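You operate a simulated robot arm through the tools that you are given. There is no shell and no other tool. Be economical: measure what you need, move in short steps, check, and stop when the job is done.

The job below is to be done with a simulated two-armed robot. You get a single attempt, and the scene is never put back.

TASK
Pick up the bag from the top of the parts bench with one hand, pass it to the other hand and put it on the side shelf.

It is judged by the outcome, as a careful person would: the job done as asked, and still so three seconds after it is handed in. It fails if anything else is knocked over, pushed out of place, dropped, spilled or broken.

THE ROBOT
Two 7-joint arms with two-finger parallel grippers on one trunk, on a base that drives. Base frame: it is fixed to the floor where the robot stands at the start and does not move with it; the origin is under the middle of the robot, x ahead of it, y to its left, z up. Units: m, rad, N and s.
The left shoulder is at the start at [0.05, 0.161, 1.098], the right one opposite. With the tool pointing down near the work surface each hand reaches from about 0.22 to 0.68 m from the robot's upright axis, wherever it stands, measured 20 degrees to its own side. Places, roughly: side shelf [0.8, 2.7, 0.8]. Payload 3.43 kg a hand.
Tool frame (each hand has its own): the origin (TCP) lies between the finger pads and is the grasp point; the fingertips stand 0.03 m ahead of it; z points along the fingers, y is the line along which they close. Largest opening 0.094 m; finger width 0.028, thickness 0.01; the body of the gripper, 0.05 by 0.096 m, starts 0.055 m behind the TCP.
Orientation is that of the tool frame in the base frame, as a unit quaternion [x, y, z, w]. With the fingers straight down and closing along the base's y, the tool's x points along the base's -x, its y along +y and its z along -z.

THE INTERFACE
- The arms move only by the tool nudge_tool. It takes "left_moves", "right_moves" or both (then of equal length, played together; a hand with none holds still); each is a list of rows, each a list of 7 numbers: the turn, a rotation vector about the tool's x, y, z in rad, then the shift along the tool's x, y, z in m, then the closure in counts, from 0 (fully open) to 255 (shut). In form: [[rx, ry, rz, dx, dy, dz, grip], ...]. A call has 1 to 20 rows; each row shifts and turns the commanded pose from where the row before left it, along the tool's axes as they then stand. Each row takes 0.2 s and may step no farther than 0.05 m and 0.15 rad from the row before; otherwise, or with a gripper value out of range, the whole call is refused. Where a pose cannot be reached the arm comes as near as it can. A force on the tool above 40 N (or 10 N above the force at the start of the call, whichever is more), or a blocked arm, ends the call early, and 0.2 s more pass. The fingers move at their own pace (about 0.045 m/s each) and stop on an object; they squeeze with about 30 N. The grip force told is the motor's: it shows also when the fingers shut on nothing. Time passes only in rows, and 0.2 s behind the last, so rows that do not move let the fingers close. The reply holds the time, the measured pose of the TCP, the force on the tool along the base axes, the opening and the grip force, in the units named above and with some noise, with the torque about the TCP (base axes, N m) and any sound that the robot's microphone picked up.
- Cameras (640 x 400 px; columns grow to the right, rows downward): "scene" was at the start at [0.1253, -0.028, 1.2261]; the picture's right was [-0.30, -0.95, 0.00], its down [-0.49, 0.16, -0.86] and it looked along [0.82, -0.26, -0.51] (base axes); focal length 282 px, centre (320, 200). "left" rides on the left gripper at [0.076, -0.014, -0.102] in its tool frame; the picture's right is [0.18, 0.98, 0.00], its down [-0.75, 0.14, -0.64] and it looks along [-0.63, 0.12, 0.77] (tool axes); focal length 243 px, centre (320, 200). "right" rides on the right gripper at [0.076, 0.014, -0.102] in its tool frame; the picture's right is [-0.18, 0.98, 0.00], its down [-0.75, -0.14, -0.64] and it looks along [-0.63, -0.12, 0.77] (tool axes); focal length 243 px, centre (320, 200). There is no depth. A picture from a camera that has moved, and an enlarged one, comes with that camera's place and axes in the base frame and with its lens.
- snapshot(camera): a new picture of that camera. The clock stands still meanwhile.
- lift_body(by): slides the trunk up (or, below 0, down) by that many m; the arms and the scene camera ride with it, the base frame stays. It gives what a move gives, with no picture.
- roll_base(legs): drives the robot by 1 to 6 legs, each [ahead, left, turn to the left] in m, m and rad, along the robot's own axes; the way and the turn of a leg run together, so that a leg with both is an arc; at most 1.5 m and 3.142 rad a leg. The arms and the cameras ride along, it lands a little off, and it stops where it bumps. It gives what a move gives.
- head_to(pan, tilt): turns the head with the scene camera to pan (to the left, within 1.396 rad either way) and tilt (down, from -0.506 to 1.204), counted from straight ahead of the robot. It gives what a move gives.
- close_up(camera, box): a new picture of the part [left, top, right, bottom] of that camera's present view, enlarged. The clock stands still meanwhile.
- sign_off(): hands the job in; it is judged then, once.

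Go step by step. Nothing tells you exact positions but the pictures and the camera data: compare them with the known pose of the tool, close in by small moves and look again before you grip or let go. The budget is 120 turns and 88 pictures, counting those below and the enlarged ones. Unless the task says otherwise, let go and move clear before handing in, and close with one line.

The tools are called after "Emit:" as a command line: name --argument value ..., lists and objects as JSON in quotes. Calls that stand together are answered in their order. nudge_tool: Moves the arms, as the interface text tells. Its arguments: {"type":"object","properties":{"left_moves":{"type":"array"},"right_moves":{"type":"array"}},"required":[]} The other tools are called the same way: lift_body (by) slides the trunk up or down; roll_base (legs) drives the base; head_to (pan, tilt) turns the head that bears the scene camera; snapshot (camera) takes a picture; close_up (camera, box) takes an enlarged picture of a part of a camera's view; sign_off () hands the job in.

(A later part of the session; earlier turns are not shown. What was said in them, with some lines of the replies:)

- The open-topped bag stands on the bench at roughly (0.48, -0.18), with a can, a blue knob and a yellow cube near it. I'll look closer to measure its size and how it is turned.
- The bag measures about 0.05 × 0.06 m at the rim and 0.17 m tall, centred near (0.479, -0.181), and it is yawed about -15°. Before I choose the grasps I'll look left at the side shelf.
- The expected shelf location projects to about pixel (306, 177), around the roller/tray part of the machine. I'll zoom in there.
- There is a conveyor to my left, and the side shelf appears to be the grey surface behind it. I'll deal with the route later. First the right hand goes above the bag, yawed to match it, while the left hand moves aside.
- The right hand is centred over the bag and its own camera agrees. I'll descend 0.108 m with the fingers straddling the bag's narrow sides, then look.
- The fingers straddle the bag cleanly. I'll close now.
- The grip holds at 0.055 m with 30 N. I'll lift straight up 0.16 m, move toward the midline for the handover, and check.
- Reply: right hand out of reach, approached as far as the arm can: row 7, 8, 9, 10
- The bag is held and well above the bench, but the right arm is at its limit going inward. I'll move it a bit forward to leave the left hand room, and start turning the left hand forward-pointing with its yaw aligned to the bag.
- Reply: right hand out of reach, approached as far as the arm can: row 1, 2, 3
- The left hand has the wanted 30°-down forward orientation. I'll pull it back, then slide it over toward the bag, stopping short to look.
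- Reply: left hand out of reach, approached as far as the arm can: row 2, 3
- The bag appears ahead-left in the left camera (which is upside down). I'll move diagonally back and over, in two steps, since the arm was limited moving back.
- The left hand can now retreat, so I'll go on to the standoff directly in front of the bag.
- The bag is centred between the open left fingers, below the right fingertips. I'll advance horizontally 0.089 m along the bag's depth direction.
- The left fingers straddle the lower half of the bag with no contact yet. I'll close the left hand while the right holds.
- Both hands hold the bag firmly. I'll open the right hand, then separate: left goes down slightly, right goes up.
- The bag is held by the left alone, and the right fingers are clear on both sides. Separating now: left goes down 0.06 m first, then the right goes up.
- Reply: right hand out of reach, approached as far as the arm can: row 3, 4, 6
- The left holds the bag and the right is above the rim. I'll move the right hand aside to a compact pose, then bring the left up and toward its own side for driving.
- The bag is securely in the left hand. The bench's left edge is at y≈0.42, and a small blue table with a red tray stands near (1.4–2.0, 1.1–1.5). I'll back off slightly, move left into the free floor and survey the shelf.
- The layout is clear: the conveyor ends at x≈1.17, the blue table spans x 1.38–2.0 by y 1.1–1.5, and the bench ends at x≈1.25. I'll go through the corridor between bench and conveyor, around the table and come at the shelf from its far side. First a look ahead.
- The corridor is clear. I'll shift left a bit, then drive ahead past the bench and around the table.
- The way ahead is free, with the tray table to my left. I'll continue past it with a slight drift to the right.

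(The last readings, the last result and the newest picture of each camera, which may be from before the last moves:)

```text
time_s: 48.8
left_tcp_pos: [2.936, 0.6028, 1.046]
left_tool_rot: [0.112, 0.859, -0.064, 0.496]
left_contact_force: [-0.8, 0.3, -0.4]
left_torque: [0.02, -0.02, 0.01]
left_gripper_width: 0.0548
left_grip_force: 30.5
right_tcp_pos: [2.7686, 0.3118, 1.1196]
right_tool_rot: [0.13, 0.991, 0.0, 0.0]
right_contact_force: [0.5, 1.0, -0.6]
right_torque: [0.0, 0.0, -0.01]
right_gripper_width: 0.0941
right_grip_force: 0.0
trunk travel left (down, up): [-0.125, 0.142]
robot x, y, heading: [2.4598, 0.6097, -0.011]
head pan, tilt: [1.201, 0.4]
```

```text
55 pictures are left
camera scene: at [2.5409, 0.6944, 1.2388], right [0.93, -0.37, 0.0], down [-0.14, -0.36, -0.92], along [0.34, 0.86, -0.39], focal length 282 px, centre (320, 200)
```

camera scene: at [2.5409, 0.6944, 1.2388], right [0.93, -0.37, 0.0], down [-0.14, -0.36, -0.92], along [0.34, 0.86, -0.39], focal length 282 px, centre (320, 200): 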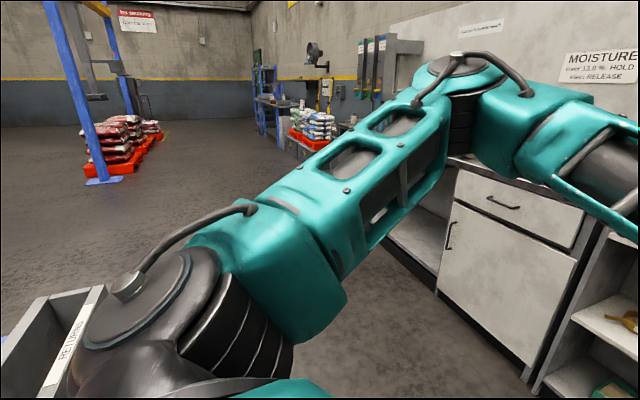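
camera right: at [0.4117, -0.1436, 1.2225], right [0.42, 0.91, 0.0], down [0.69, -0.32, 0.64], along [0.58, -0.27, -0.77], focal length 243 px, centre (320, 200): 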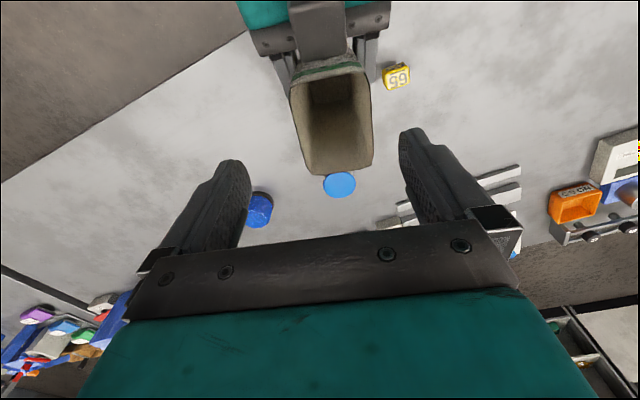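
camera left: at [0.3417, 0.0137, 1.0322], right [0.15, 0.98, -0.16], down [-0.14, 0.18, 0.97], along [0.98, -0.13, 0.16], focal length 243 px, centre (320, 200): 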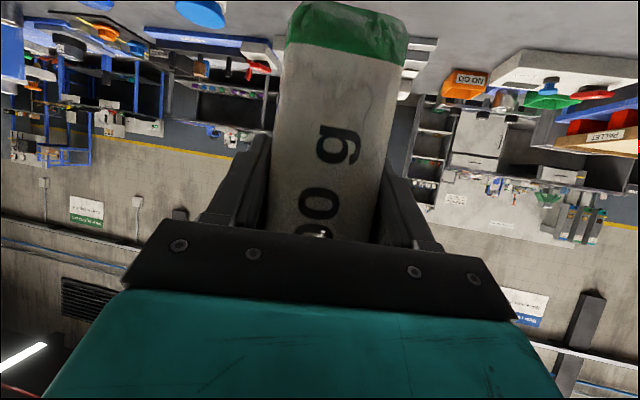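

Open floor lies ahead to the left (+y), with the table behind and cabinets at x≈3.7. I'll turn left to look toward the shelf region.

Emit:
roll_base --legs '[[0, 0, 1.58], [0.9, 0, 0], [0, 0, 0.9]]'

Emit:
head_to --pan -0.2 --tilt 0.35

Emit:
snapshot --camera "scene"

```text
time_s: 55.0
left_tcp_pos: [2.4697, 1.3894, 1.0471]
left_tool_rot: [-0.537, 0.68, 0.309, 0.393]
left_contact_force: [-0.1, -0.7, 0.1]
left_torque: [0.02, -0.05, 0.01]
left_gripper_width: 0.0549
left_grip_force: 30.3
right_tcp_pos: [2.765, 1.2282, 1.1202]
right_tool_rot: [-0.617, 0.787, 0.0, 0.0]
right_contact_force: [0.1, -0.3, -0.8]
right_torque: [-0.01, -0.01, 0.03]
right_gripper_width: 0.0941
right_grip_force: 0.1
trunk travel left (down, up): [-0.125, 0.142]
robot x, y, heading: [2.475, 0.9202, 1.585]
head pan, tilt: [1.201, 0.4]
stopped in leg 2: the robot was blocked; the commanded pose is now the measured one
```

```text
time_s: 56.5
left_tcp_pos: [2.4697, 1.3905, 1.0463]
left_tool_rot: [-0.537, 0.68, 0.31, 0.391]
left_contact_force: [-0.6, 0.1, -0.5]
left_torque: [0.0, 0.01, 0.0]
left_gripper_width: 0.0549
left_grip_force: 30.3
right_tcp_pos: [2.7651, 1.2293, 1.1177]
right_tool_rot: [-0.616, 0.787, -0.001, -0.001]
right_contact_force: [0.2, 0.1, 0.1]
right_torque: [0.01, 0.01, -0.04]
right_gripper_width: 0.0939
right_grip_force: 0.1
trunk travel left (down, up): [-0.125, 0.142]
robot x, y, heading: [2.4739, 0.9192, 1.574]
head pan, tilt: [-0.201, 0.351]
```

```text
54 pictures are left
camera scene: at [2.4894, 1.0524, 1.2434], right [0.98, -0.19, 0.0], down [-0.06, -0.34, -0.94], along [0.18, 0.92, -0.34], focal length 282 px, centre (320, 200)
```

scene: 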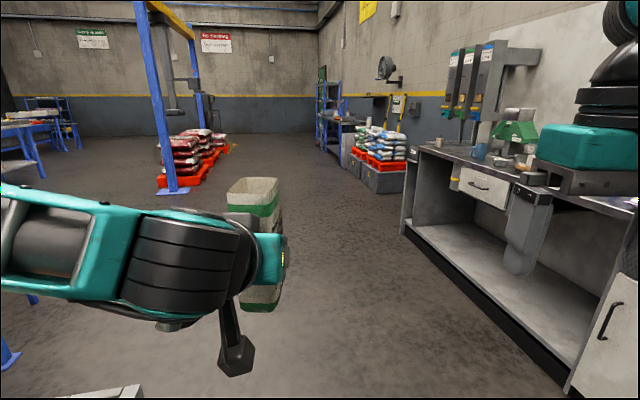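

Something blocked the base at y≈0.92, perhaps that grey box at the lower left. I'll look down before moving.

Emit:
head_to --pan 0.35 --tilt 1.15

Emit:
snapshot --camera "scene"

```text
time_s: 57.7
left_tcp_pos: [2.4697, 1.3911, 1.0452]
left_tool_rot: [-0.537, 0.68, 0.31, 0.392]
left_contact_force: [0.3, -0.8, 0.0]
left_torque: [0.0, 0.0, 0.02]
left_gripper_width: 0.0549
left_grip_force: 30.1
right_tcp_pos: [2.7643, 1.2278, 1.1192]
right_tool_rot: [-0.616, 0.788, 0.0, -0.001]
right_contact_force: [-0.5, -0.4, 0.6]
right_torque: [-0.02, 0.03, 0.0]
right_gripper_width: 0.0938
right_grip_force: 0.0
trunk travel left (down, up): [-0.125, 0.142]
robot x, y, heading: [2.4756, 0.9223, 1.575]
head pan, tilt: [0.351, 1.15]
```

```text
53 pictures are left
camera scene: at [2.4508, 1.0167, 1.1789], right [0.94, 0.35, 0.0], down [0.32, -0.85, -0.41], along [-0.14, 0.38, -0.91], focal length 282 px, centre (320, 200)
```

scene: 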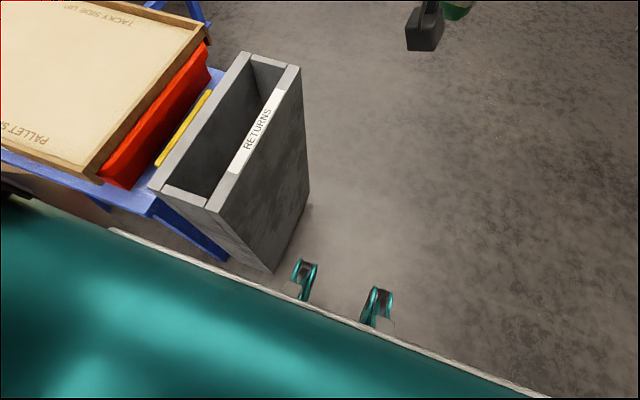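

The base just met the corner of a floor-standing "RETURNS" box beside the table; it still stands upright and aligned. I'll back off, move right for clearance and go ahead.

Emit:
roll_base --legs '[[-0.1, 0, 0], [0, -0.3, 0], [1.4, 0, 0]]'

Emit:
head_to --pan 0.9 --tilt 0.45

Emit:
snapshot --camera "scene"

```text
time_s: 67.1
left_tcp_pos: [2.7644, 2.6968, 1.0459]
left_tool_rot: [-0.535, 0.681, 0.309, 0.392]
left_contact_force: [0.7, 0.0, 1.1]
left_torque: [0.01, -0.02, -0.02]
left_gripper_width: 0.055
left_grip_force: 30.2
right_tcp_pos: [3.0592, 2.5322, 1.1181]
right_tool_rot: [-0.614, 0.789, -0.001, -0.002]
right_contact_force: [0.0, 0.0, 0.9]
right_torque: [0.03, -0.03, 0.01]
right_gripper_width: 0.0939
right_grip_force: 0.1
trunk travel left (down, up): [-0.125, 0.142]
robot x, y, heading: [2.7668, 2.2253, 1.582]
head pan, tilt: [0.351, 1.15]
```

```text
time_s: 68.2
left_tcp_pos: [2.7636, 2.6967, 1.0452]
left_tool_rot: [-0.534, 0.681, 0.309, 0.393]
left_contact_force: [-0.2, -0.4, -0.3]
left_torque: [-0.01, 0.03, -0.01]
left_gripper_width: 0.0552
left_grip_force: 29.9
right_tcp_pos: [3.0585, 2.5325, 1.1188]
right_tool_rot: [-0.615, 0.789, -0.001, -0.001]
right_contact_force: [-0.6, 0.2, 0.8]
right_torque: [0.03, 0.01, 0.03]
right_gripper_width: 0.094
right_grip_force: 0.1
trunk travel left (down, up): [-0.125, 0.142]
robot x, y, heading: [2.7604, 2.2268, 1.577]
head pan, tilt: [0.901, 0.45]
```

```text
52 pictures are left
camera scene: at [2.6918, 2.323, 1.2341], right [0.62, 0.79, 0.0], down [0.34, -0.27, -0.9], along [-0.71, 0.56, -0.44], focal length 282 px, centre (320, 200)
```

scene: 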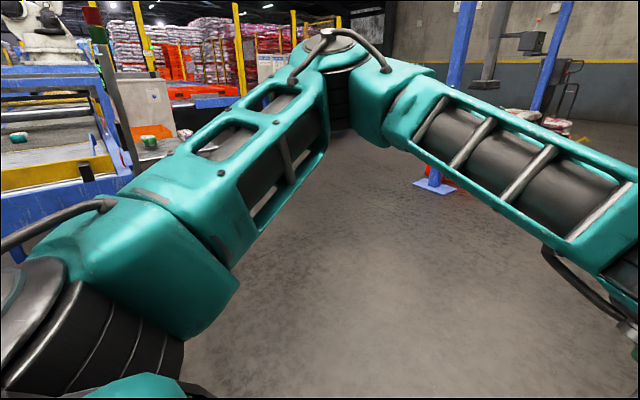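

Now I can see the shelf area at the left, partly behind the arm. I'll turn left to face −x and look again.

Emit:
roll_base --legs '[[0, 0, 1.56]]'

Emit:
head_to --pan -0.1 --tilt 0.35

Emit:
snapshot --camera "scene"

```text
time_s: 72.3
left_tcp_pos: [2.2962, 2.2492, 1.0456]
left_tool_rot: [0.857, -0.125, -0.494, -0.071]
left_contact_force: [-0.2, -0.1, 0.2]
left_torque: [0.02, -0.03, 0.0]
left_gripper_width: 0.0553
left_grip_force: 29.9
right_tcp_pos: [2.4737, 2.5346, 1.1189]
right_tool_rot: [0.989, -0.148, 0.002, 0.0]
right_contact_force: [0.4, -0.5, -0.6]
right_torque: [0.0, 0.02, -0.03]
right_gripper_width: 0.0943
right_grip_force: 0.0
trunk travel left (down, up): [-0.125, 0.142]
robot x, y, heading: [2.7667, 2.2265, 3.098]
head pan, tilt: [0.901, 0.45]
```

```text
time_s: 73.5
left_tcp_pos: [2.2965, 2.2494, 1.0459]
left_tool_rot: [0.857, -0.125, -0.494, -0.072]
left_contact_force: [1.2, -0.1, 0.4]
left_torque: [-0.03, 0.0, 0.0]
left_gripper_width: 0.0551
left_grip_force: 30.4
right_tcp_pos: [2.4734, 2.5354, 1.1186]
right_tool_rot: [0.989, -0.148, 0.001, 0.0]
right_contact_force: [-0.2, -0.2, 0.3]
right_torque: [-0.02, 0.0, 0.0]
right_gripper_width: 0.0938
right_grip_force: 0.0
trunk travel left (down, up): [-0.125, 0.142]
robot x, y, heading: [2.7691, 2.2294, 3.099]
head pan, tilt: [-0.099, 0.351]
```

```text
51 pictures are left
camera scene: at [2.6322, 2.2411, 1.2434], right [0.14, 0.99, 0.0], down [0.34, -0.05, -0.94], along [-0.93, 0.13, -0.34], focal length 282 px, centre (320, 200)
```

scene: 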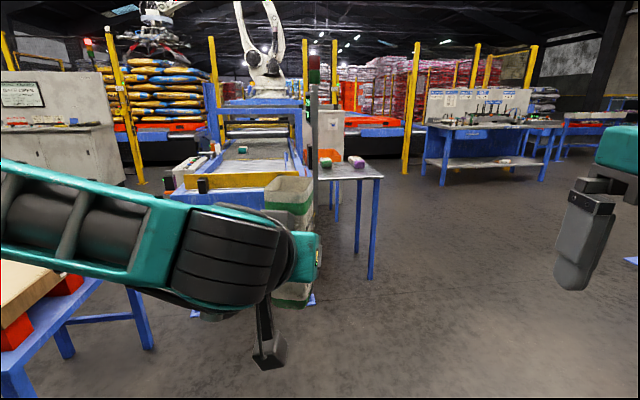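

There's the side shelf: a small grey-topped table with blue legs beside the conveyor, with two bags lying on it. I'll zoom in.

Emit:
close_up --camera "scene" --box '[270, 120, 420, 300]'

```text
2.22 times, centred on (345, 210) of scene
camera zoom: at [2.6322, 2.2411, 1.2434], right [0.14, 0.99, 0.0], down [0.34, -0.05, -0.94], along [-0.93, 0.13, -0.34], focal length 627 px, centre (264, 178)
```

zoom: 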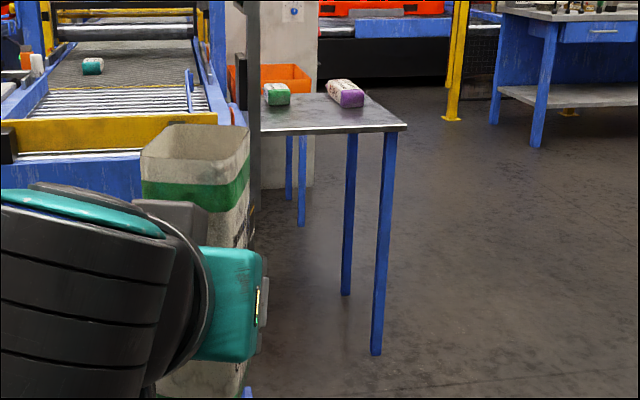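

The shelf top spans about x 0.55–1.07, y 2.45–2.85, with a display pole at its corner (≈1.08, 2.42) that my left elbow would hit from this side. The floor beyond the +y side is open, so I'll approach from there facing −y. I'm heading for about (0.92, 3.3).

Emit:
roll_base --legs '[[0, -1.2, 0.04], [1.2, 0, 0]]'

Emit:
head_to --pan 0.5 --tilt 0.45

Emit:
snapshot --camera "scene"

```text
time_s: 85.3
left_tcp_pos: [1.0989, 3.4344, 1.0452]
left_tool_rot: [0.859, -0.117, -0.495, -0.067]
left_contact_force: [0.1, -0.3, -0.6]
left_torque: [0.01, -0.01, 0.05]
left_gripper_width: 0.0555
left_grip_force: 30.3
right_tcp_pos: [1.2689, 3.7214, 1.1195]
right_tool_rot: [0.99, -0.139, 0.001, 0.0]
right_contact_force: [-0.4, 0.9, -0.6]
right_torque: [-0.03, 0.0, 0.0]
right_gripper_width: 0.094
right_grip_force: 0.0
trunk travel left (down, up): [-0.125, 0.142]
robot x, y, heading: [1.5656, 3.4223, 3.118]
head pan, tilt: [-0.099, 0.351]
```

```text
time_s: 86.3
left_tcp_pos: [1.0979, 3.4341, 1.0452]
left_tool_rot: [0.859, -0.117, -0.494, -0.067]
left_contact_force: [0.5, 0.4, -1.3]
left_torque: [0.01, -0.01, 0.01]
left_gripper_width: 0.0551
left_grip_force: 29.2
right_tcp_pos: [1.2689, 3.7221, 1.1194]
right_tool_rot: [0.99, -0.139, 0.001, 0.001]
right_contact_force: [-0.2, 0.1, 0.6]
right_torque: [0.02, 0.04, -0.05]
right_gripper_width: 0.0941
right_grip_force: 0.0
trunk travel left (down, up): [-0.125, 0.142]
robot x, y, heading: [1.5717, 3.4181, 3.118]
head pan, tilt: [0.499, 0.45]
```

```text
49 pictures are left
camera scene: at [1.4439, 3.3777, 1.2342], right [-0.46, 0.89, 0.0], down [0.39, 0.2, -0.9], along [-0.8, -0.41, -0.44], focal length 282 px, centre (320, 200)
```

scene: 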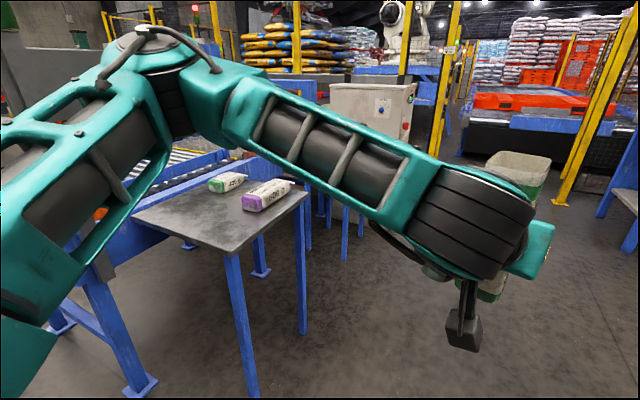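

I have a good view of the shelf now. I'll zoom in to place the free spot and the two lying bags precisely.

Emit:
close_up --camera "scene" --box '[110, 150, 330, 280]'

```text
2.91 times, centred on (220, 215) of scene
camera zoom: at [1.4439, 3.3777, 1.2342], right [-0.46, 0.89, 0.0], down [0.39, 0.2, -0.9], along [-0.8, -0.41, -0.44], focal length 821 px, centre (611, 156)
```

zoom: 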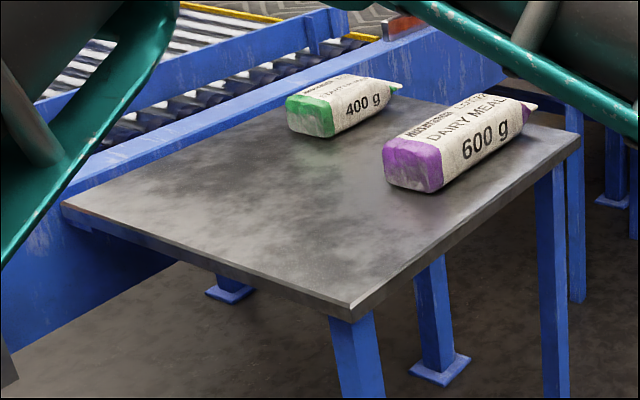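

The shelf top works out at x 0.59–1.0, y 2.46–2.89, z≈0.78, with the lying bags at x<0.80. The free spot I'll use is (0.91, 2.66). I'll drive ahead, turn left to face the shelf, and look.

Emit:
roll_base --legs '[[0.65, 0, 0], [0, 0, 1.594]]'

Emit:
head_to --pan -0.15 --tilt 0.6

Emit:
snapshot --camera "scene"

```text
time_s: 93.8
left_tcp_pos: [0.9121, 2.9673, 1.0466]
left_tool_rot: [0.686, 0.528, -0.396, 0.305]
left_contact_force: [-0.4, 0.3, -0.7]
left_torque: [-0.02, 0.02, 0.01]
left_gripper_width: 0.055
left_grip_force: 29.9
right_tcp_pos: [0.6217, 3.1381, 1.1181]
right_tool_rot: [0.795, 0.606, 0.002, -0.001]
right_contact_force: [-0.4, -0.5, 0.2]
right_torque: [-0.01, 0.0, 0.03]
right_gripper_width: 0.094
right_grip_force: 0.0
trunk travel left (down, up): [-0.125, 0.142]
robot x, y, heading: [0.9202, 3.4374, -1.58]
head pan, tilt: [0.499, 0.45]
```

```text
time_s: 94.8
left_tcp_pos: [0.9116, 2.9681, 1.0458]
left_tool_rot: [0.687, 0.528, -0.396, 0.304]
left_contact_force: [0.1, -0.6, 0.5]
left_torque: [0.01, -0.01, 0.0]
left_gripper_width: 0.055
left_grip_force: 30.0
right_tcp_pos: [0.6218, 3.137, 1.1186]
right_tool_rot: [0.795, 0.606, 0.001, 0.0]
right_contact_force: [-1.0, 0.4, -0.7]
right_torque: [-0.02, -0.01, 0.05]
right_gripper_width: 0.094
right_grip_force: 0.0
trunk travel left (down, up): [-0.125, 0.142]
robot x, y, heading: [0.9215, 3.4367, -1.584]
head pan, tilt: [-0.15, 0.6]
```

```text
47 pictures are left
camera scene: at [0.9049, 3.3092, 1.2206], right [-0.99, 0.16, 0.0], down [0.09, 0.56, -0.83], along [-0.13, -0.81, -0.56], focal length 282 px, centre (320, 200)
```

scene: 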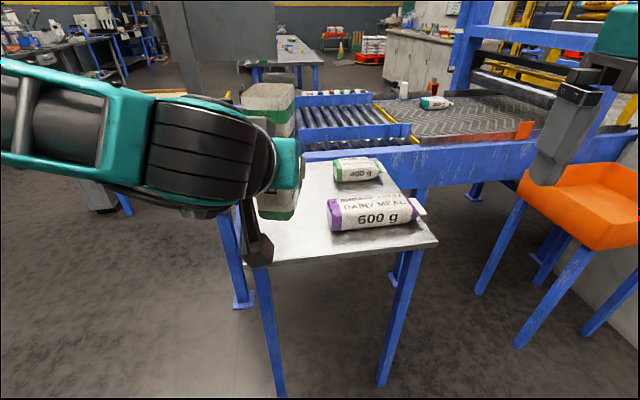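

The shelf is right ahead, with the free area on its left half. I'll drive forward 0.16 m, the same standoff I had from the bench, then reach out with the arm.

Emit:
roll_base --legs '[[0.15, 0, 0]]'

Emit:
snapshot --camera "scene"

Emit:
snapshot --camera "left"

```text
time_s: 96.2
left_tcp_pos: [0.9077, 2.8181, 1.0455]
left_tool_rot: [0.687, 0.528, -0.396, 0.304]
left_contact_force: [0.4, 0.3, 0.2]
left_torque: [0.01, 0.0, 0.02]
left_gripper_width: 0.0551
left_grip_force: 29.9
right_tcp_pos: [0.6193, 2.987, 1.1187]
right_tool_rot: [0.795, 0.606, 0.001, -0.001]
right_contact_force: [-0.3, 0.7, -0.6]
right_torque: [0.01, 0.04, 0.0]
right_gripper_width: 0.094
right_grip_force: 0.0
trunk travel left (down, up): [-0.125, 0.142]
robot x, y, heading: [0.9191, 3.2887, -1.582]
head pan, tilt: [-0.15, 0.6]
```

```text
46 pictures are left
camera scene: at [0.9027, 3.1588, 1.2205], right [-0.99, 0.16, 0.0], down [0.09, 0.56, -0.82], along [-0.13, -0.81, -0.57], focal length 282 px, centre (320, 200)
```

scene: 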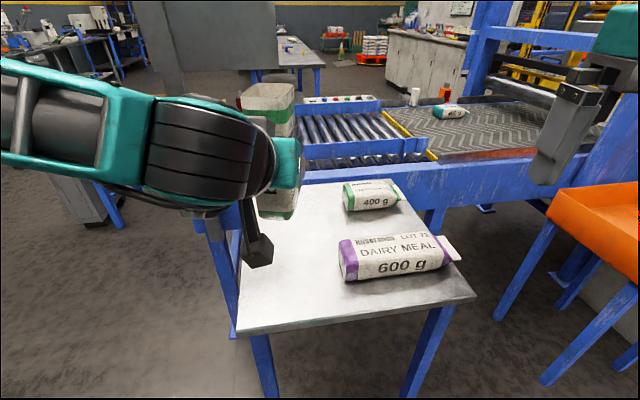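

```text
45 pictures are left
camera left: at [0.9282, 2.9438, 1.0313], right [0.97, -0.16, -0.16], down [0.18, 0.13, 0.97], along [-0.14, -0.98, 0.16], focal length 243 px, centre (320, 200)
```

left: 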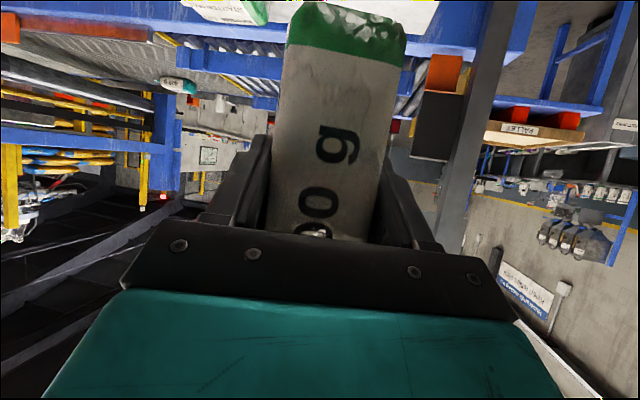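

The bag is lined up with the free left part of the shelf. I'll reach forward 0.146 m and lower partway.

Emit:
nudge_tool --left_moves '[[0, 0, 0, -0.0142, 0.0075, 0.0244, 255], [0, 0, 0, -0.0142, 0.0075, 0.0244, 255], [0, 0, 0, -0.0142, 0.0075, 0.0244, 255], [0, 0, 0, -0.0142, 0.0075, 0.0244, 255], [0, 0, 0, -0.0142, 0.0075, 0.0244, 255], [0, 0, 0, 0.0173, 0, 0.01, 255], [0, 0, 0, 0.0173, 0, 0.01, 255], [0, 0, 0, 0.0173, 0, 0.01, 255], [0, 0, 0, 0.0173, 0, 0.01, 255], [0, 0, 0, 0.0173, 0, 0.01, 255], [0, 0, 0, 0.0173, 0, 0.01, 255], [0, 0, 0, 0, 0, 0, 255]]'

Emit:
snapshot --camera "scene"

Emit:
snapshot --camera "left"

Emit:
snapshot --camera "right"

```text
time_s: 98.8
left_tcp_pos: [0.9091, 2.672, 0.9268]
left_tool_rot: [0.687, 0.529, -0.395, 0.305]
left_contact_force: [-0.8, 0.1, 0.2]
left_torque: [0.0, 0.01, 0.02]
left_gripper_width: 0.0549
left_grip_force: 30.4
right_tcp_pos: [0.6188, 2.9865, 1.1187]
right_tool_rot: [0.795, 0.607, 0.001, -0.001]
right_contact_force: [-0.5, 0.0, -0.4]
right_torque: [0.01, 0.0, -0.02]
right_gripper_width: 0.0942
right_grip_force: 0.1
trunk travel left (down, up): [-0.125, 0.142]
robot x, y, heading: [0.9214, 3.2906, -1.583]
head pan, tilt: [-0.15, 0.6]
```

```text
44 pictures are left
camera scene: at [0.9027, 3.1593, 1.2206], right [-0.99, 0.16, 0.0], down [0.09, 0.56, -0.83], along [-0.13, -0.81, -0.56], focal length 282 px, centre (320, 200)
```

scene: 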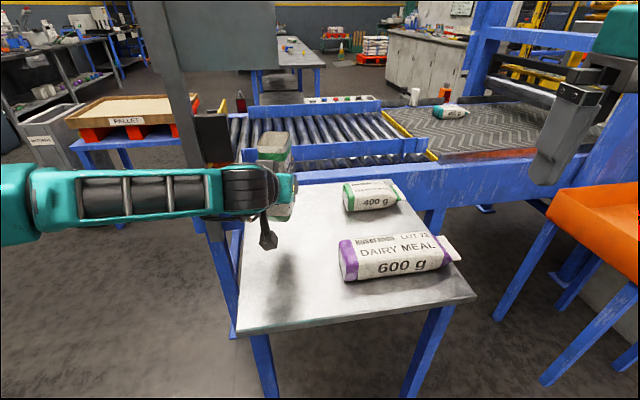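

```text
43 pictures are left
camera left: at [0.928, 2.7979, 0.9122], right [0.97, -0.16, -0.16], down [0.18, 0.14, 0.97], along [-0.14, -0.98, 0.16], focal length 243 px, centre (320, 200)
```

left: 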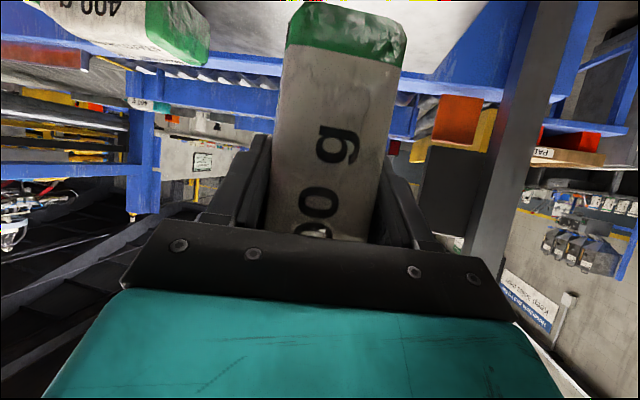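

```text
42 pictures are left
camera right: at [0.6523, 3.0565, 1.222], right [0.9, -0.44, 0.0], down [-0.34, -0.69, 0.64], along [-0.28, -0.58, -0.77], focal length 243 px, centre (320, 200)
```

right: 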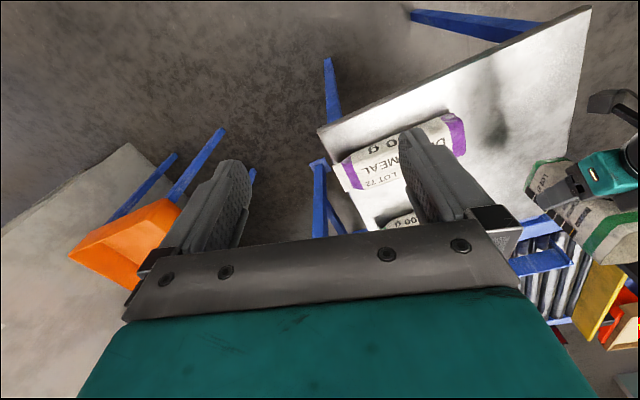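

The bag hangs over the free area with its bottom about 7 cm above the shelf. I'll lower 0.055 m, then in fine steps watching the force.

Emit:
nudge_tool --left_moves '[[0, 0, 0, 0.0173, 0, 0.01, 255], [0, 0, 0, 0.0173, 0, 0.01, 255], [0, 0, 0, 0.013, 0, 0.0075, 255], [0, 0, 0, 0, 0, 0, 255]]'

Emit:
close_up --camera "scene" --box '[190, 110, 350, 290]'

Emit:
close_up --camera "left" --box '[200, 0, 500, 180]'

```text
time_s: 99.8
left_tcp_pos: [0.9105, 2.6725, 0.87]
left_tool_rot: [0.687, 0.528, -0.395, 0.305]
left_contact_force: [0.9, 0.4, 0.5]
left_torque: [-0.05, -0.03, 0.0]
left_gripper_width: 0.0551
left_grip_force: 30.1
right_tcp_pos: [0.6179, 2.9863, 1.1186]
right_tool_rot: [0.795, 0.607, 0.0, -0.001]
right_contact_force: [0.3, 0.6, 0.6]
right_torque: [0.06, 0.0, 0.01]
right_gripper_width: 0.0937
right_grip_force: 0.0
trunk travel left (down, up): [-0.125, 0.142]
robot x, y, heading: [0.9184, 3.286, -1.583]
head pan, tilt: [-0.15, 0.6]
```

```text
2.22 times, centred on (270, 200) of scene
camera zoom: at [0.9027, 3.1593, 1.2206], right [-0.99, 0.16, 0.0], down [0.09, 0.56, -0.83], along [-0.13, -0.81, -0.56], focal length 627 px, centre (431, 200)
```

zoom: 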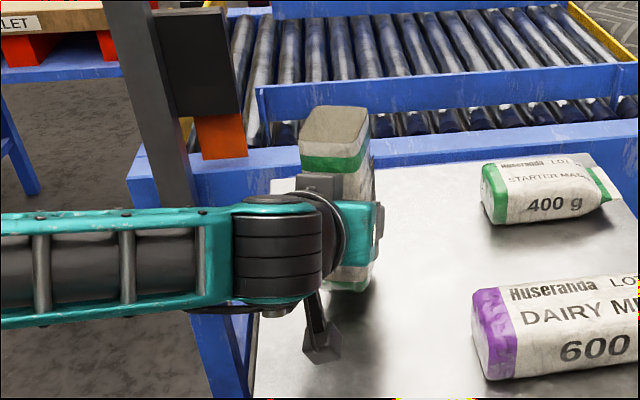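

```text
2.13 times, centred on (350, 90) of left
camera zoom: at [0.9291, 2.7981, 0.8567], right [0.97, -0.16, -0.16], down [0.18, 0.14, 0.97], along [-0.14, -0.98, 0.16], focal length 518 px, centre (256, 435)
```

zoom: 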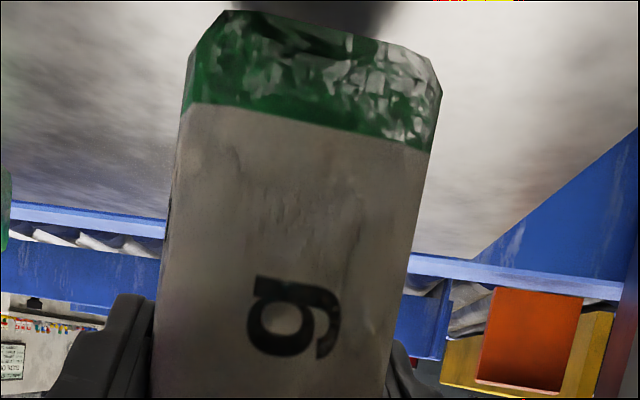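

The bag is about 2 cm above the shelf by my estimate. I'll lower in fine steps while watching the force.

Emit:
nudge_tool --left_moves '[[0, 0, 0, 0.0043, 0, 0.0025, 255], [0, 0, 0, 0.0043, 0, 0.0025, 255], [0, 0, 0, 0, 0, 0, 255]]'

Emit:
nudge_tool --left_moves '[[0, 0, 0, 0.0035, 0, 0.002, 255], [0, 0, 0, 0, 0, 0, 255]]'

Emit:
close_up --camera "left" --box '[200, 0, 500, 180]'

Emit:
close_up --camera "scene" --box '[220, 150, 320, 250]'

```text
time_s: 100.6
left_tcp_pos: [0.9109, 2.6723, 0.8606]
left_tool_rot: [0.687, 0.528, -0.396, 0.304]
left_contact_force: [-0.7, 0.6, 0.2]
left_torque: [0.01, 0.01, 0.0]
left_gripper_width: 0.055
left_grip_force: 29.8
right_tcp_pos: [0.619, 2.9873, 1.1184]
right_tool_rot: [0.795, 0.607, 0.001, -0.001]
right_contact_force: [-0.8, 0.8, -0.4]
right_torque: [-0.02, 0.01, 0.02]
right_gripper_width: 0.0941
right_grip_force: 0.0
trunk travel left (down, up): [-0.125, 0.142]
robot x, y, heading: [0.9183, 3.2869, -1.581]
head pan, tilt: [-0.15, 0.6]
```

```text
time_s: 101.2
left_tcp_pos: [0.9104, 2.6719, 0.8578]
left_tool_rot: [0.687, 0.528, -0.395, 0.305]
left_contact_force: [-0.1, 0.3, -0.6]
left_torque: [-0.01, 0.01, 0.0]
left_gripper_width: 0.0548
left_grip_force: 30.2
right_tcp_pos: [0.6187, 2.9872, 1.1187]
right_tool_rot: [0.795, 0.606, 0.001, -0.001]
right_contact_force: [-1.1, -0.5, -0.6]
right_torque: [-0.02, 0.01, 0.0]
right_gripper_width: 0.094
right_grip_force: 0.0
trunk travel left (down, up): [-0.125, 0.142]
robot x, y, heading: [0.9211, 3.2897, -1.585]
head pan, tilt: [-0.15, 0.6]
```

```text
2.13 times, centred on (350, 90) of left
camera zoom: at [0.9289, 2.7986, 0.8428], right [0.97, -0.16, -0.16], down [0.18, 0.14, 0.97], along [-0.14, -0.98, 0.16], focal length 518 px, centre (256, 435)
```

zoom: 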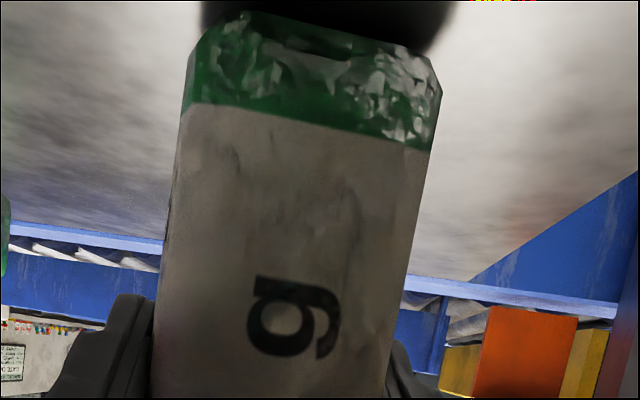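

```text
4.00 times, centred on (270, 200) of scene
camera zoom: at [0.9027, 3.1593, 1.2206], right [-0.99, 0.16, 0.0], down [0.09, 0.56, -0.83], along [-0.13, -0.81, -0.56], focal length 1129 px, centre (520, 200)
```

zoom: 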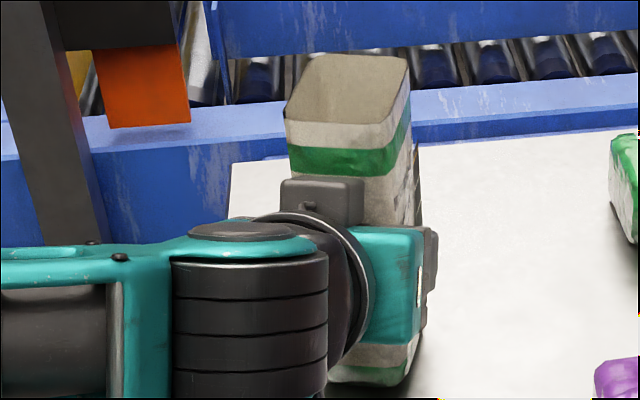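

Nearly touching, judging by the shadow. I'll continue in 3 mm steps.

Emit:
nudge_tool --left_moves '[[0, 0, 0, 0.0026, 0, 0.0015, 255], [0, 0, 0, 0, 0, 0, 255]]'

Emit:
nudge_tool --left_moves '[[0, 0, 0, 0.0026, 0, 0.0015, 255], [0, 0, 0, 0, 0, 0, 255]]'

```text
time_s: 101.8
left_tcp_pos: [0.9096, 2.6729, 0.8536]
left_tool_rot: [0.687, 0.528, -0.396, 0.304]
left_contact_force: [0.2, 1.0, 0.8]
left_torque: [-0.07, 0.02, -0.02]
left_gripper_width: 0.0552
left_grip_force: 30.6
right_tcp_pos: [0.6189, 2.9871, 1.1192]
right_tool_rot: [0.795, 0.606, 0.001, -0.001]
right_contact_force: [0.6, -0.5, -1.0]
right_torque: [0.02, -0.01, 0.01]
right_gripper_width: 0.094
right_grip_force: 0.0
trunk travel left (down, up): [-0.125, 0.142]
robot x, y, heading: [0.9175, 3.2875, -1.581]
head pan, tilt: [-0.15, 0.6]
```

```text
time_s: 102.4
left_tcp_pos: [0.9103, 2.6726, 0.8545]
left_tool_rot: [0.685, 0.528, -0.397, 0.307]
left_contact_force: [2.3, 0.8, 13.4]
left_torque: [0.07, -0.07, 0.02]
left_gripper_width: 0.055
left_grip_force: 29.6
right_tcp_pos: [0.6196, 2.9883, 1.1196]
right_tool_rot: [0.795, 0.607, 0.001, -0.001]
right_contact_force: [0.5, 0.9, -0.6]
right_torque: [-0.02, -0.05, -0.02]
right_gripper_width: 0.0941
right_grip_force: 0.2
trunk travel left (down, up): [-0.125, 0.142]
robot x, y, heading: [0.9167, 3.2904, -1.583]
head pan, tilt: [-0.15, 0.6]
```

Contact: 13 N upward, at the height I expected. I'll ease up 1.5 mm, check that the bag sits flat, then open.

Emit:
nudge_tool --left_moves '[[0, 0, 0, -0.0015, 0, -0.0009, 255], [0, 0, 0, 0, 0, 0, 255]]'

Emit:
close_up --camera "left" --box '[200, 0, 500, 180]'

Emit:
close_up --camera "right" --box '[440, 0, 640, 280]'

```text
time_s: 103.0
left_tcp_pos: [0.91, 2.6725, 0.8546]
left_tool_rot: [0.687, 0.528, -0.395, 0.305]
left_contact_force: [-1.2, -2.8, 9.9]
left_torque: [-0.41, 0.14, 0.0]
left_gripper_width: 0.0551
left_grip_force: 29.9
right_tcp_pos: [0.6183, 2.9876, 1.1188]
right_tool_rot: [0.795, 0.607, 0.0, -0.001]
right_contact_force: [0.5, 0.9, 0.2]
right_torque: [-0.04, 0.04, 0.0]
right_gripper_width: 0.094
right_grip_force: 0.0
trunk travel left (down, up): [-0.125, 0.142]
robot x, y, heading: [0.9161, 3.2864, -1.594]
head pan, tilt: [-0.15, 0.6]
```

```text
2.13 times, centred on (350, 90) of left
camera zoom: at [0.9284, 2.799, 0.8393], right [0.97, -0.16, -0.16], down [0.18, 0.14, 0.97], along [-0.14, -0.98, 0.16], focal length 518 px, centre (256, 435)
```

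zoom: 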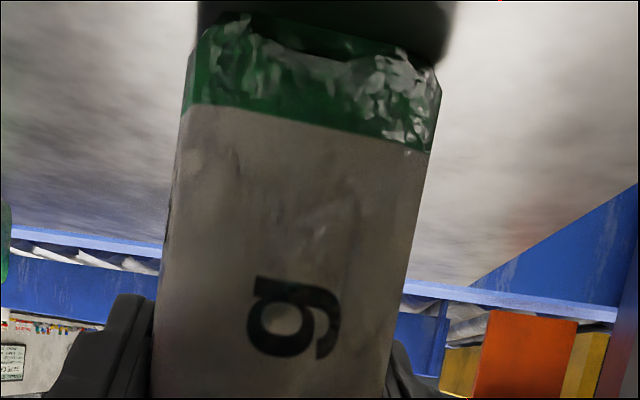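

```text
1.43 times, centred on (540, 140) of right
camera zoom: at [0.6522, 3.0572, 1.2222], right [0.9, -0.44, 0.0], down [-0.34, -0.69, 0.64], along [-0.28, -0.58, -0.77], focal length 347 px, centre (6, 286)
```

zoom: 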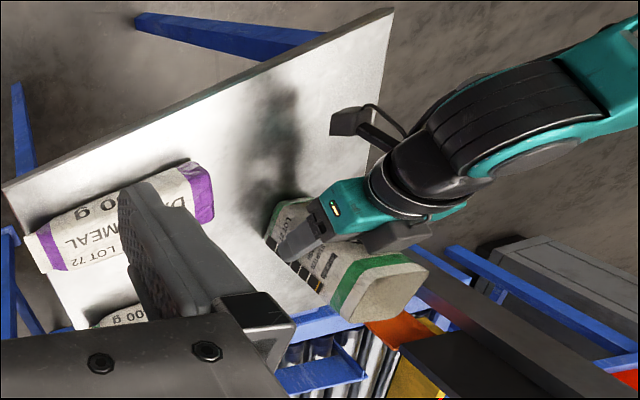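

The contact is at the bag's base, not the camera housing, and the bag stands on the shelf. I'll open the fingers now.

Emit:
nudge_tool --left_moves '[[0, 0, 0, 0, 0, 0, 140], [0, 0, 0, 0, 0, 0, 100], [0, 0, 0, 0, 0, 0, 60], [0, 0, 0, 0, 0, 0, 0], [0, 0, 0, 0, 0, 0, 0], [0, 0, 0, 0, 0, 0, 0]]'

Emit:
snapshot --camera "left"

Emit:
close_up --camera "right" --box '[440, 0, 640, 280]'

```text
time_s: 104.4
left_tcp_pos: [0.9091, 2.6727, 0.8532]
left_tool_rot: [0.686, 0.529, -0.395, 0.305]
left_contact_force: [-0.1, -1.4, 0.5]
left_torque: [0.01, 0.03, 0.0]
left_gripper_width: 0.0942
left_grip_force: 0.0
right_tcp_pos: [0.6199, 2.9872, 1.1184]
right_tool_rot: [0.795, 0.607, 0.0, -0.001]
right_contact_force: [-0.4, -0.9, -0.4]
right_torque: [-0.02, 0.01, 0.03]
right_gripper_width: 0.094
right_grip_force: 0.1
trunk travel left (down, up): [-0.125, 0.142]
robot x, y, heading: [0.9168, 3.2882, -1.584]
head pan, tilt: [-0.15, 0.6]
```

```text
35 pictures are left
camera left: at [0.9286, 2.7988, 0.8385], right [0.97, -0.16, -0.16], down [0.18, 0.14, 0.97], along [-0.14, -0.98, 0.16], focal length 243 px, centre (320, 200)
```

left: 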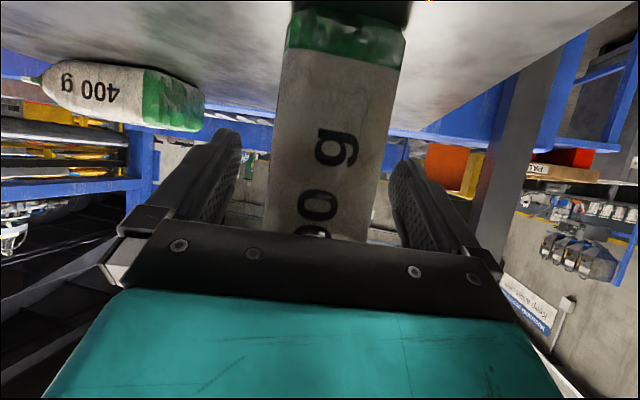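

```text
1.43 times, centred on (540, 140) of right
camera zoom: at [0.6523, 3.0565, 1.222], right [0.9, -0.44, 0.0], down [-0.34, -0.69, 0.64], along [-0.28, -0.58, -0.77], focal length 347 px, centre (6, 286)
```

zoom: 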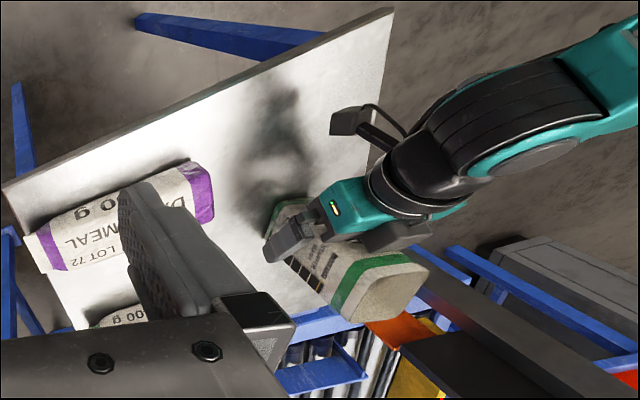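

The bag stands free between the open fingers. I'll retreat horizontally straight back along the approach direction.

Emit:
nudge_tool --left_moves '[[0, 0, 0, 0.0111, 0, -0.0193, 0], [0, 0, 0, 0.0111, 0, -0.0193, 0], [0, 0, 0, 0.0111, 0, -0.0193, 0], [0, 0, 0, 0.0111, 0, -0.0193, 0], [0, 0, 0, 0.0111, 0, -0.0193, 0], [0, 0, 0, 0, 0, 0, 0]]'

Emit:
snapshot --camera "left"

Emit:
snapshot --camera "scene"

```text
time_s: 105.8
left_tcp_pos: [0.94, 2.7817, 0.8533]
left_tool_rot: [0.687, 0.528, -0.396, 0.304]
left_contact_force: [0.1, -0.4, -0.9]
left_torque: [-0.01, 0.04, 0.0]
left_gripper_width: 0.094
left_grip_force: 0.1
right_tcp_pos: [0.62, 2.9869, 1.1197]
right_tool_rot: [0.795, 0.606, 0.001, -0.001]
right_contact_force: [-0.1, -0.7, 0.2]
right_torque: [0.0, -0.03, 0.01]
right_gripper_width: 0.094
right_grip_force: 0.1
trunk travel left (down, up): [-0.125, 0.142]
robot x, y, heading: [0.9179, 3.2871, -1.583]
head pan, tilt: [-0.15, 0.6]
```

```text
33 pictures are left
camera left: at [0.9579, 2.9067, 0.8384], right [0.97, -0.16, -0.16], down [0.18, 0.14, 0.97], along [-0.14, -0.98, 0.16], focal length 243 px, centre (320, 200)
```

left: 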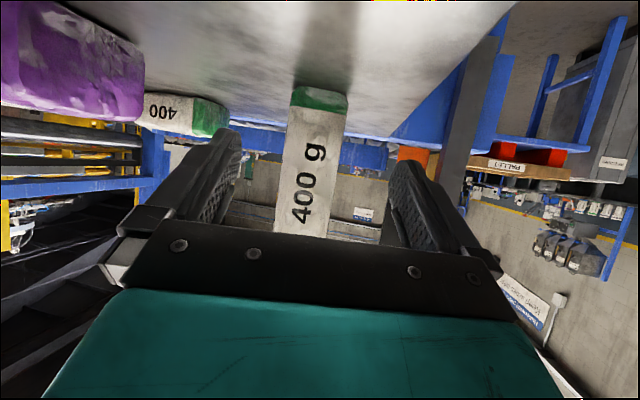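

```text
32 pictures are left
camera scene: at [0.9028, 3.1593, 1.2206], right [-0.99, 0.16, 0.0], down [0.09, 0.56, -0.83], along [-0.13, -0.81, -0.56], focal length 282 px, centre (320, 200)
```

scene: 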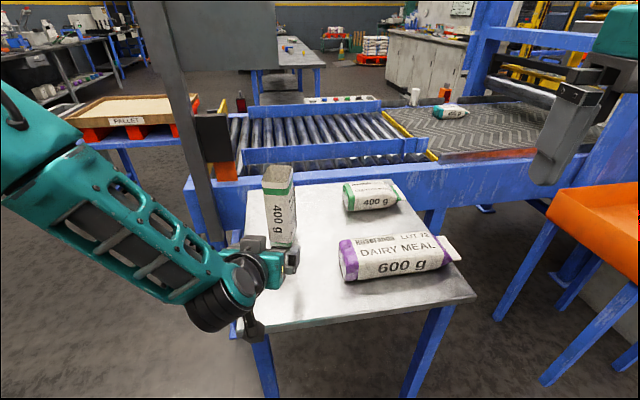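

The bag stands upright on the shelf, clear of the hand. I'll raise the left hand and back the robot off.

Emit:
nudge_tool --left_moves '[[0, 0, 0, -0.0173, 0, -0.01, 0], [0, 0, 0, -0.0173, 0, -0.01, 0], [0, 0, 0, -0.0173, 0, -0.01, 0], [0, 0, 0, -0.0173, 0, -0.01, 0], [0, 0, 0, -0.0173, 0, -0.01, 0], [0, 0, 0, -0.0173, 0, -0.01, 0], [0, 0, 0, -0.0173, 0, -0.01, 0], [0, 0, 0, -0.0173, 0, -0.01, 0], [0, 0, 0, 0, 0, 0, 0]]'

Emit:
roll_base --legs '[[-0.2, 0, 0]]'

Emit:
snapshot --camera "scene"

```text
time_s: 107.8
left_tcp_pos: [0.9381, 2.779, 1.0142]
left_tool_rot: [0.687, 0.528, -0.395, 0.305]
left_contact_force: [0.0, 0.3, 0.7]
left_torque: [0.0, 0.01, 0.01]
left_gripper_width: 0.094
left_grip_force: 0.1
right_tcp_pos: [0.6198, 2.987, 1.1185]
right_tool_rot: [0.795, 0.607, 0.001, -0.001]
right_contact_force: [-0.2, 0.7, 0.3]
right_torque: [-0.01, -0.01, -0.02]
right_gripper_width: 0.0941
right_grip_force: 0.1
trunk travel left (down, up): [-0.125, 0.142]
robot x, y, heading: [0.9142, 3.29, -1.584]
head pan, tilt: [-0.15, 0.6]
```

```text
time_s: 109.4
left_tcp_pos: [0.9399, 2.9795, 1.0143]
left_tool_rot: [0.688, 0.527, -0.396, 0.304]
left_contact_force: [-0.2, 0.9, -0.5]
left_torque: [0.05, 0.03, 0.01]
left_gripper_width: 0.094
left_grip_force: 0.1
right_tcp_pos: [0.6211, 3.1879, 1.12]
right_tool_rot: [0.795, 0.607, 0.001, 0.0]
right_contact_force: [0.9, 0.4, 0.2]
right_torque: [-0.03, 0.0, 0.02]
right_gripper_width: 0.0935
right_grip_force: 0.1
trunk travel left (down, up): [-0.125, 0.142]
robot x, y, heading: [0.9202, 3.4853, -1.584]
head pan, tilt: [-0.15, 0.6]
```

```text
31 pictures are left
camera scene: at [0.9054, 3.3597, 1.2207], right [-0.99, 0.16, 0.0], down [0.09, 0.56, -0.83], along [-0.14, -0.81, -0.56], focal length 282 px, centre (320, 200)
```

scene: 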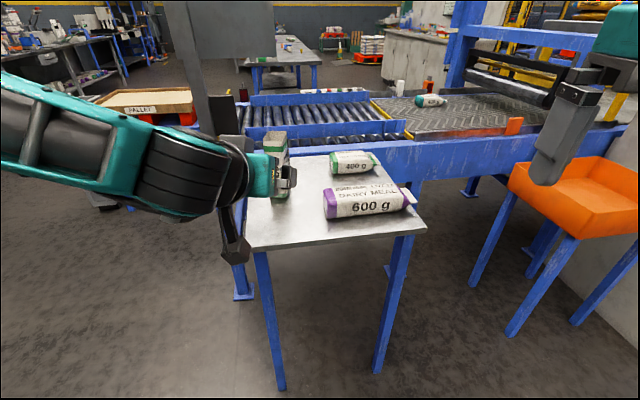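

The bag stands upright on the side shelf, the other items are undisturbed, and both hands are empty and clear. I'm handing the job in.

Emit:
sign_off

```text
The job is handed in.
```

The right hand picked the bag up from the parts bench and passed it to the left, which set it upright on the side shelf; on the way the base bumped the floor-standing "RETURNS" box once, and it stayed upright and looked in place.
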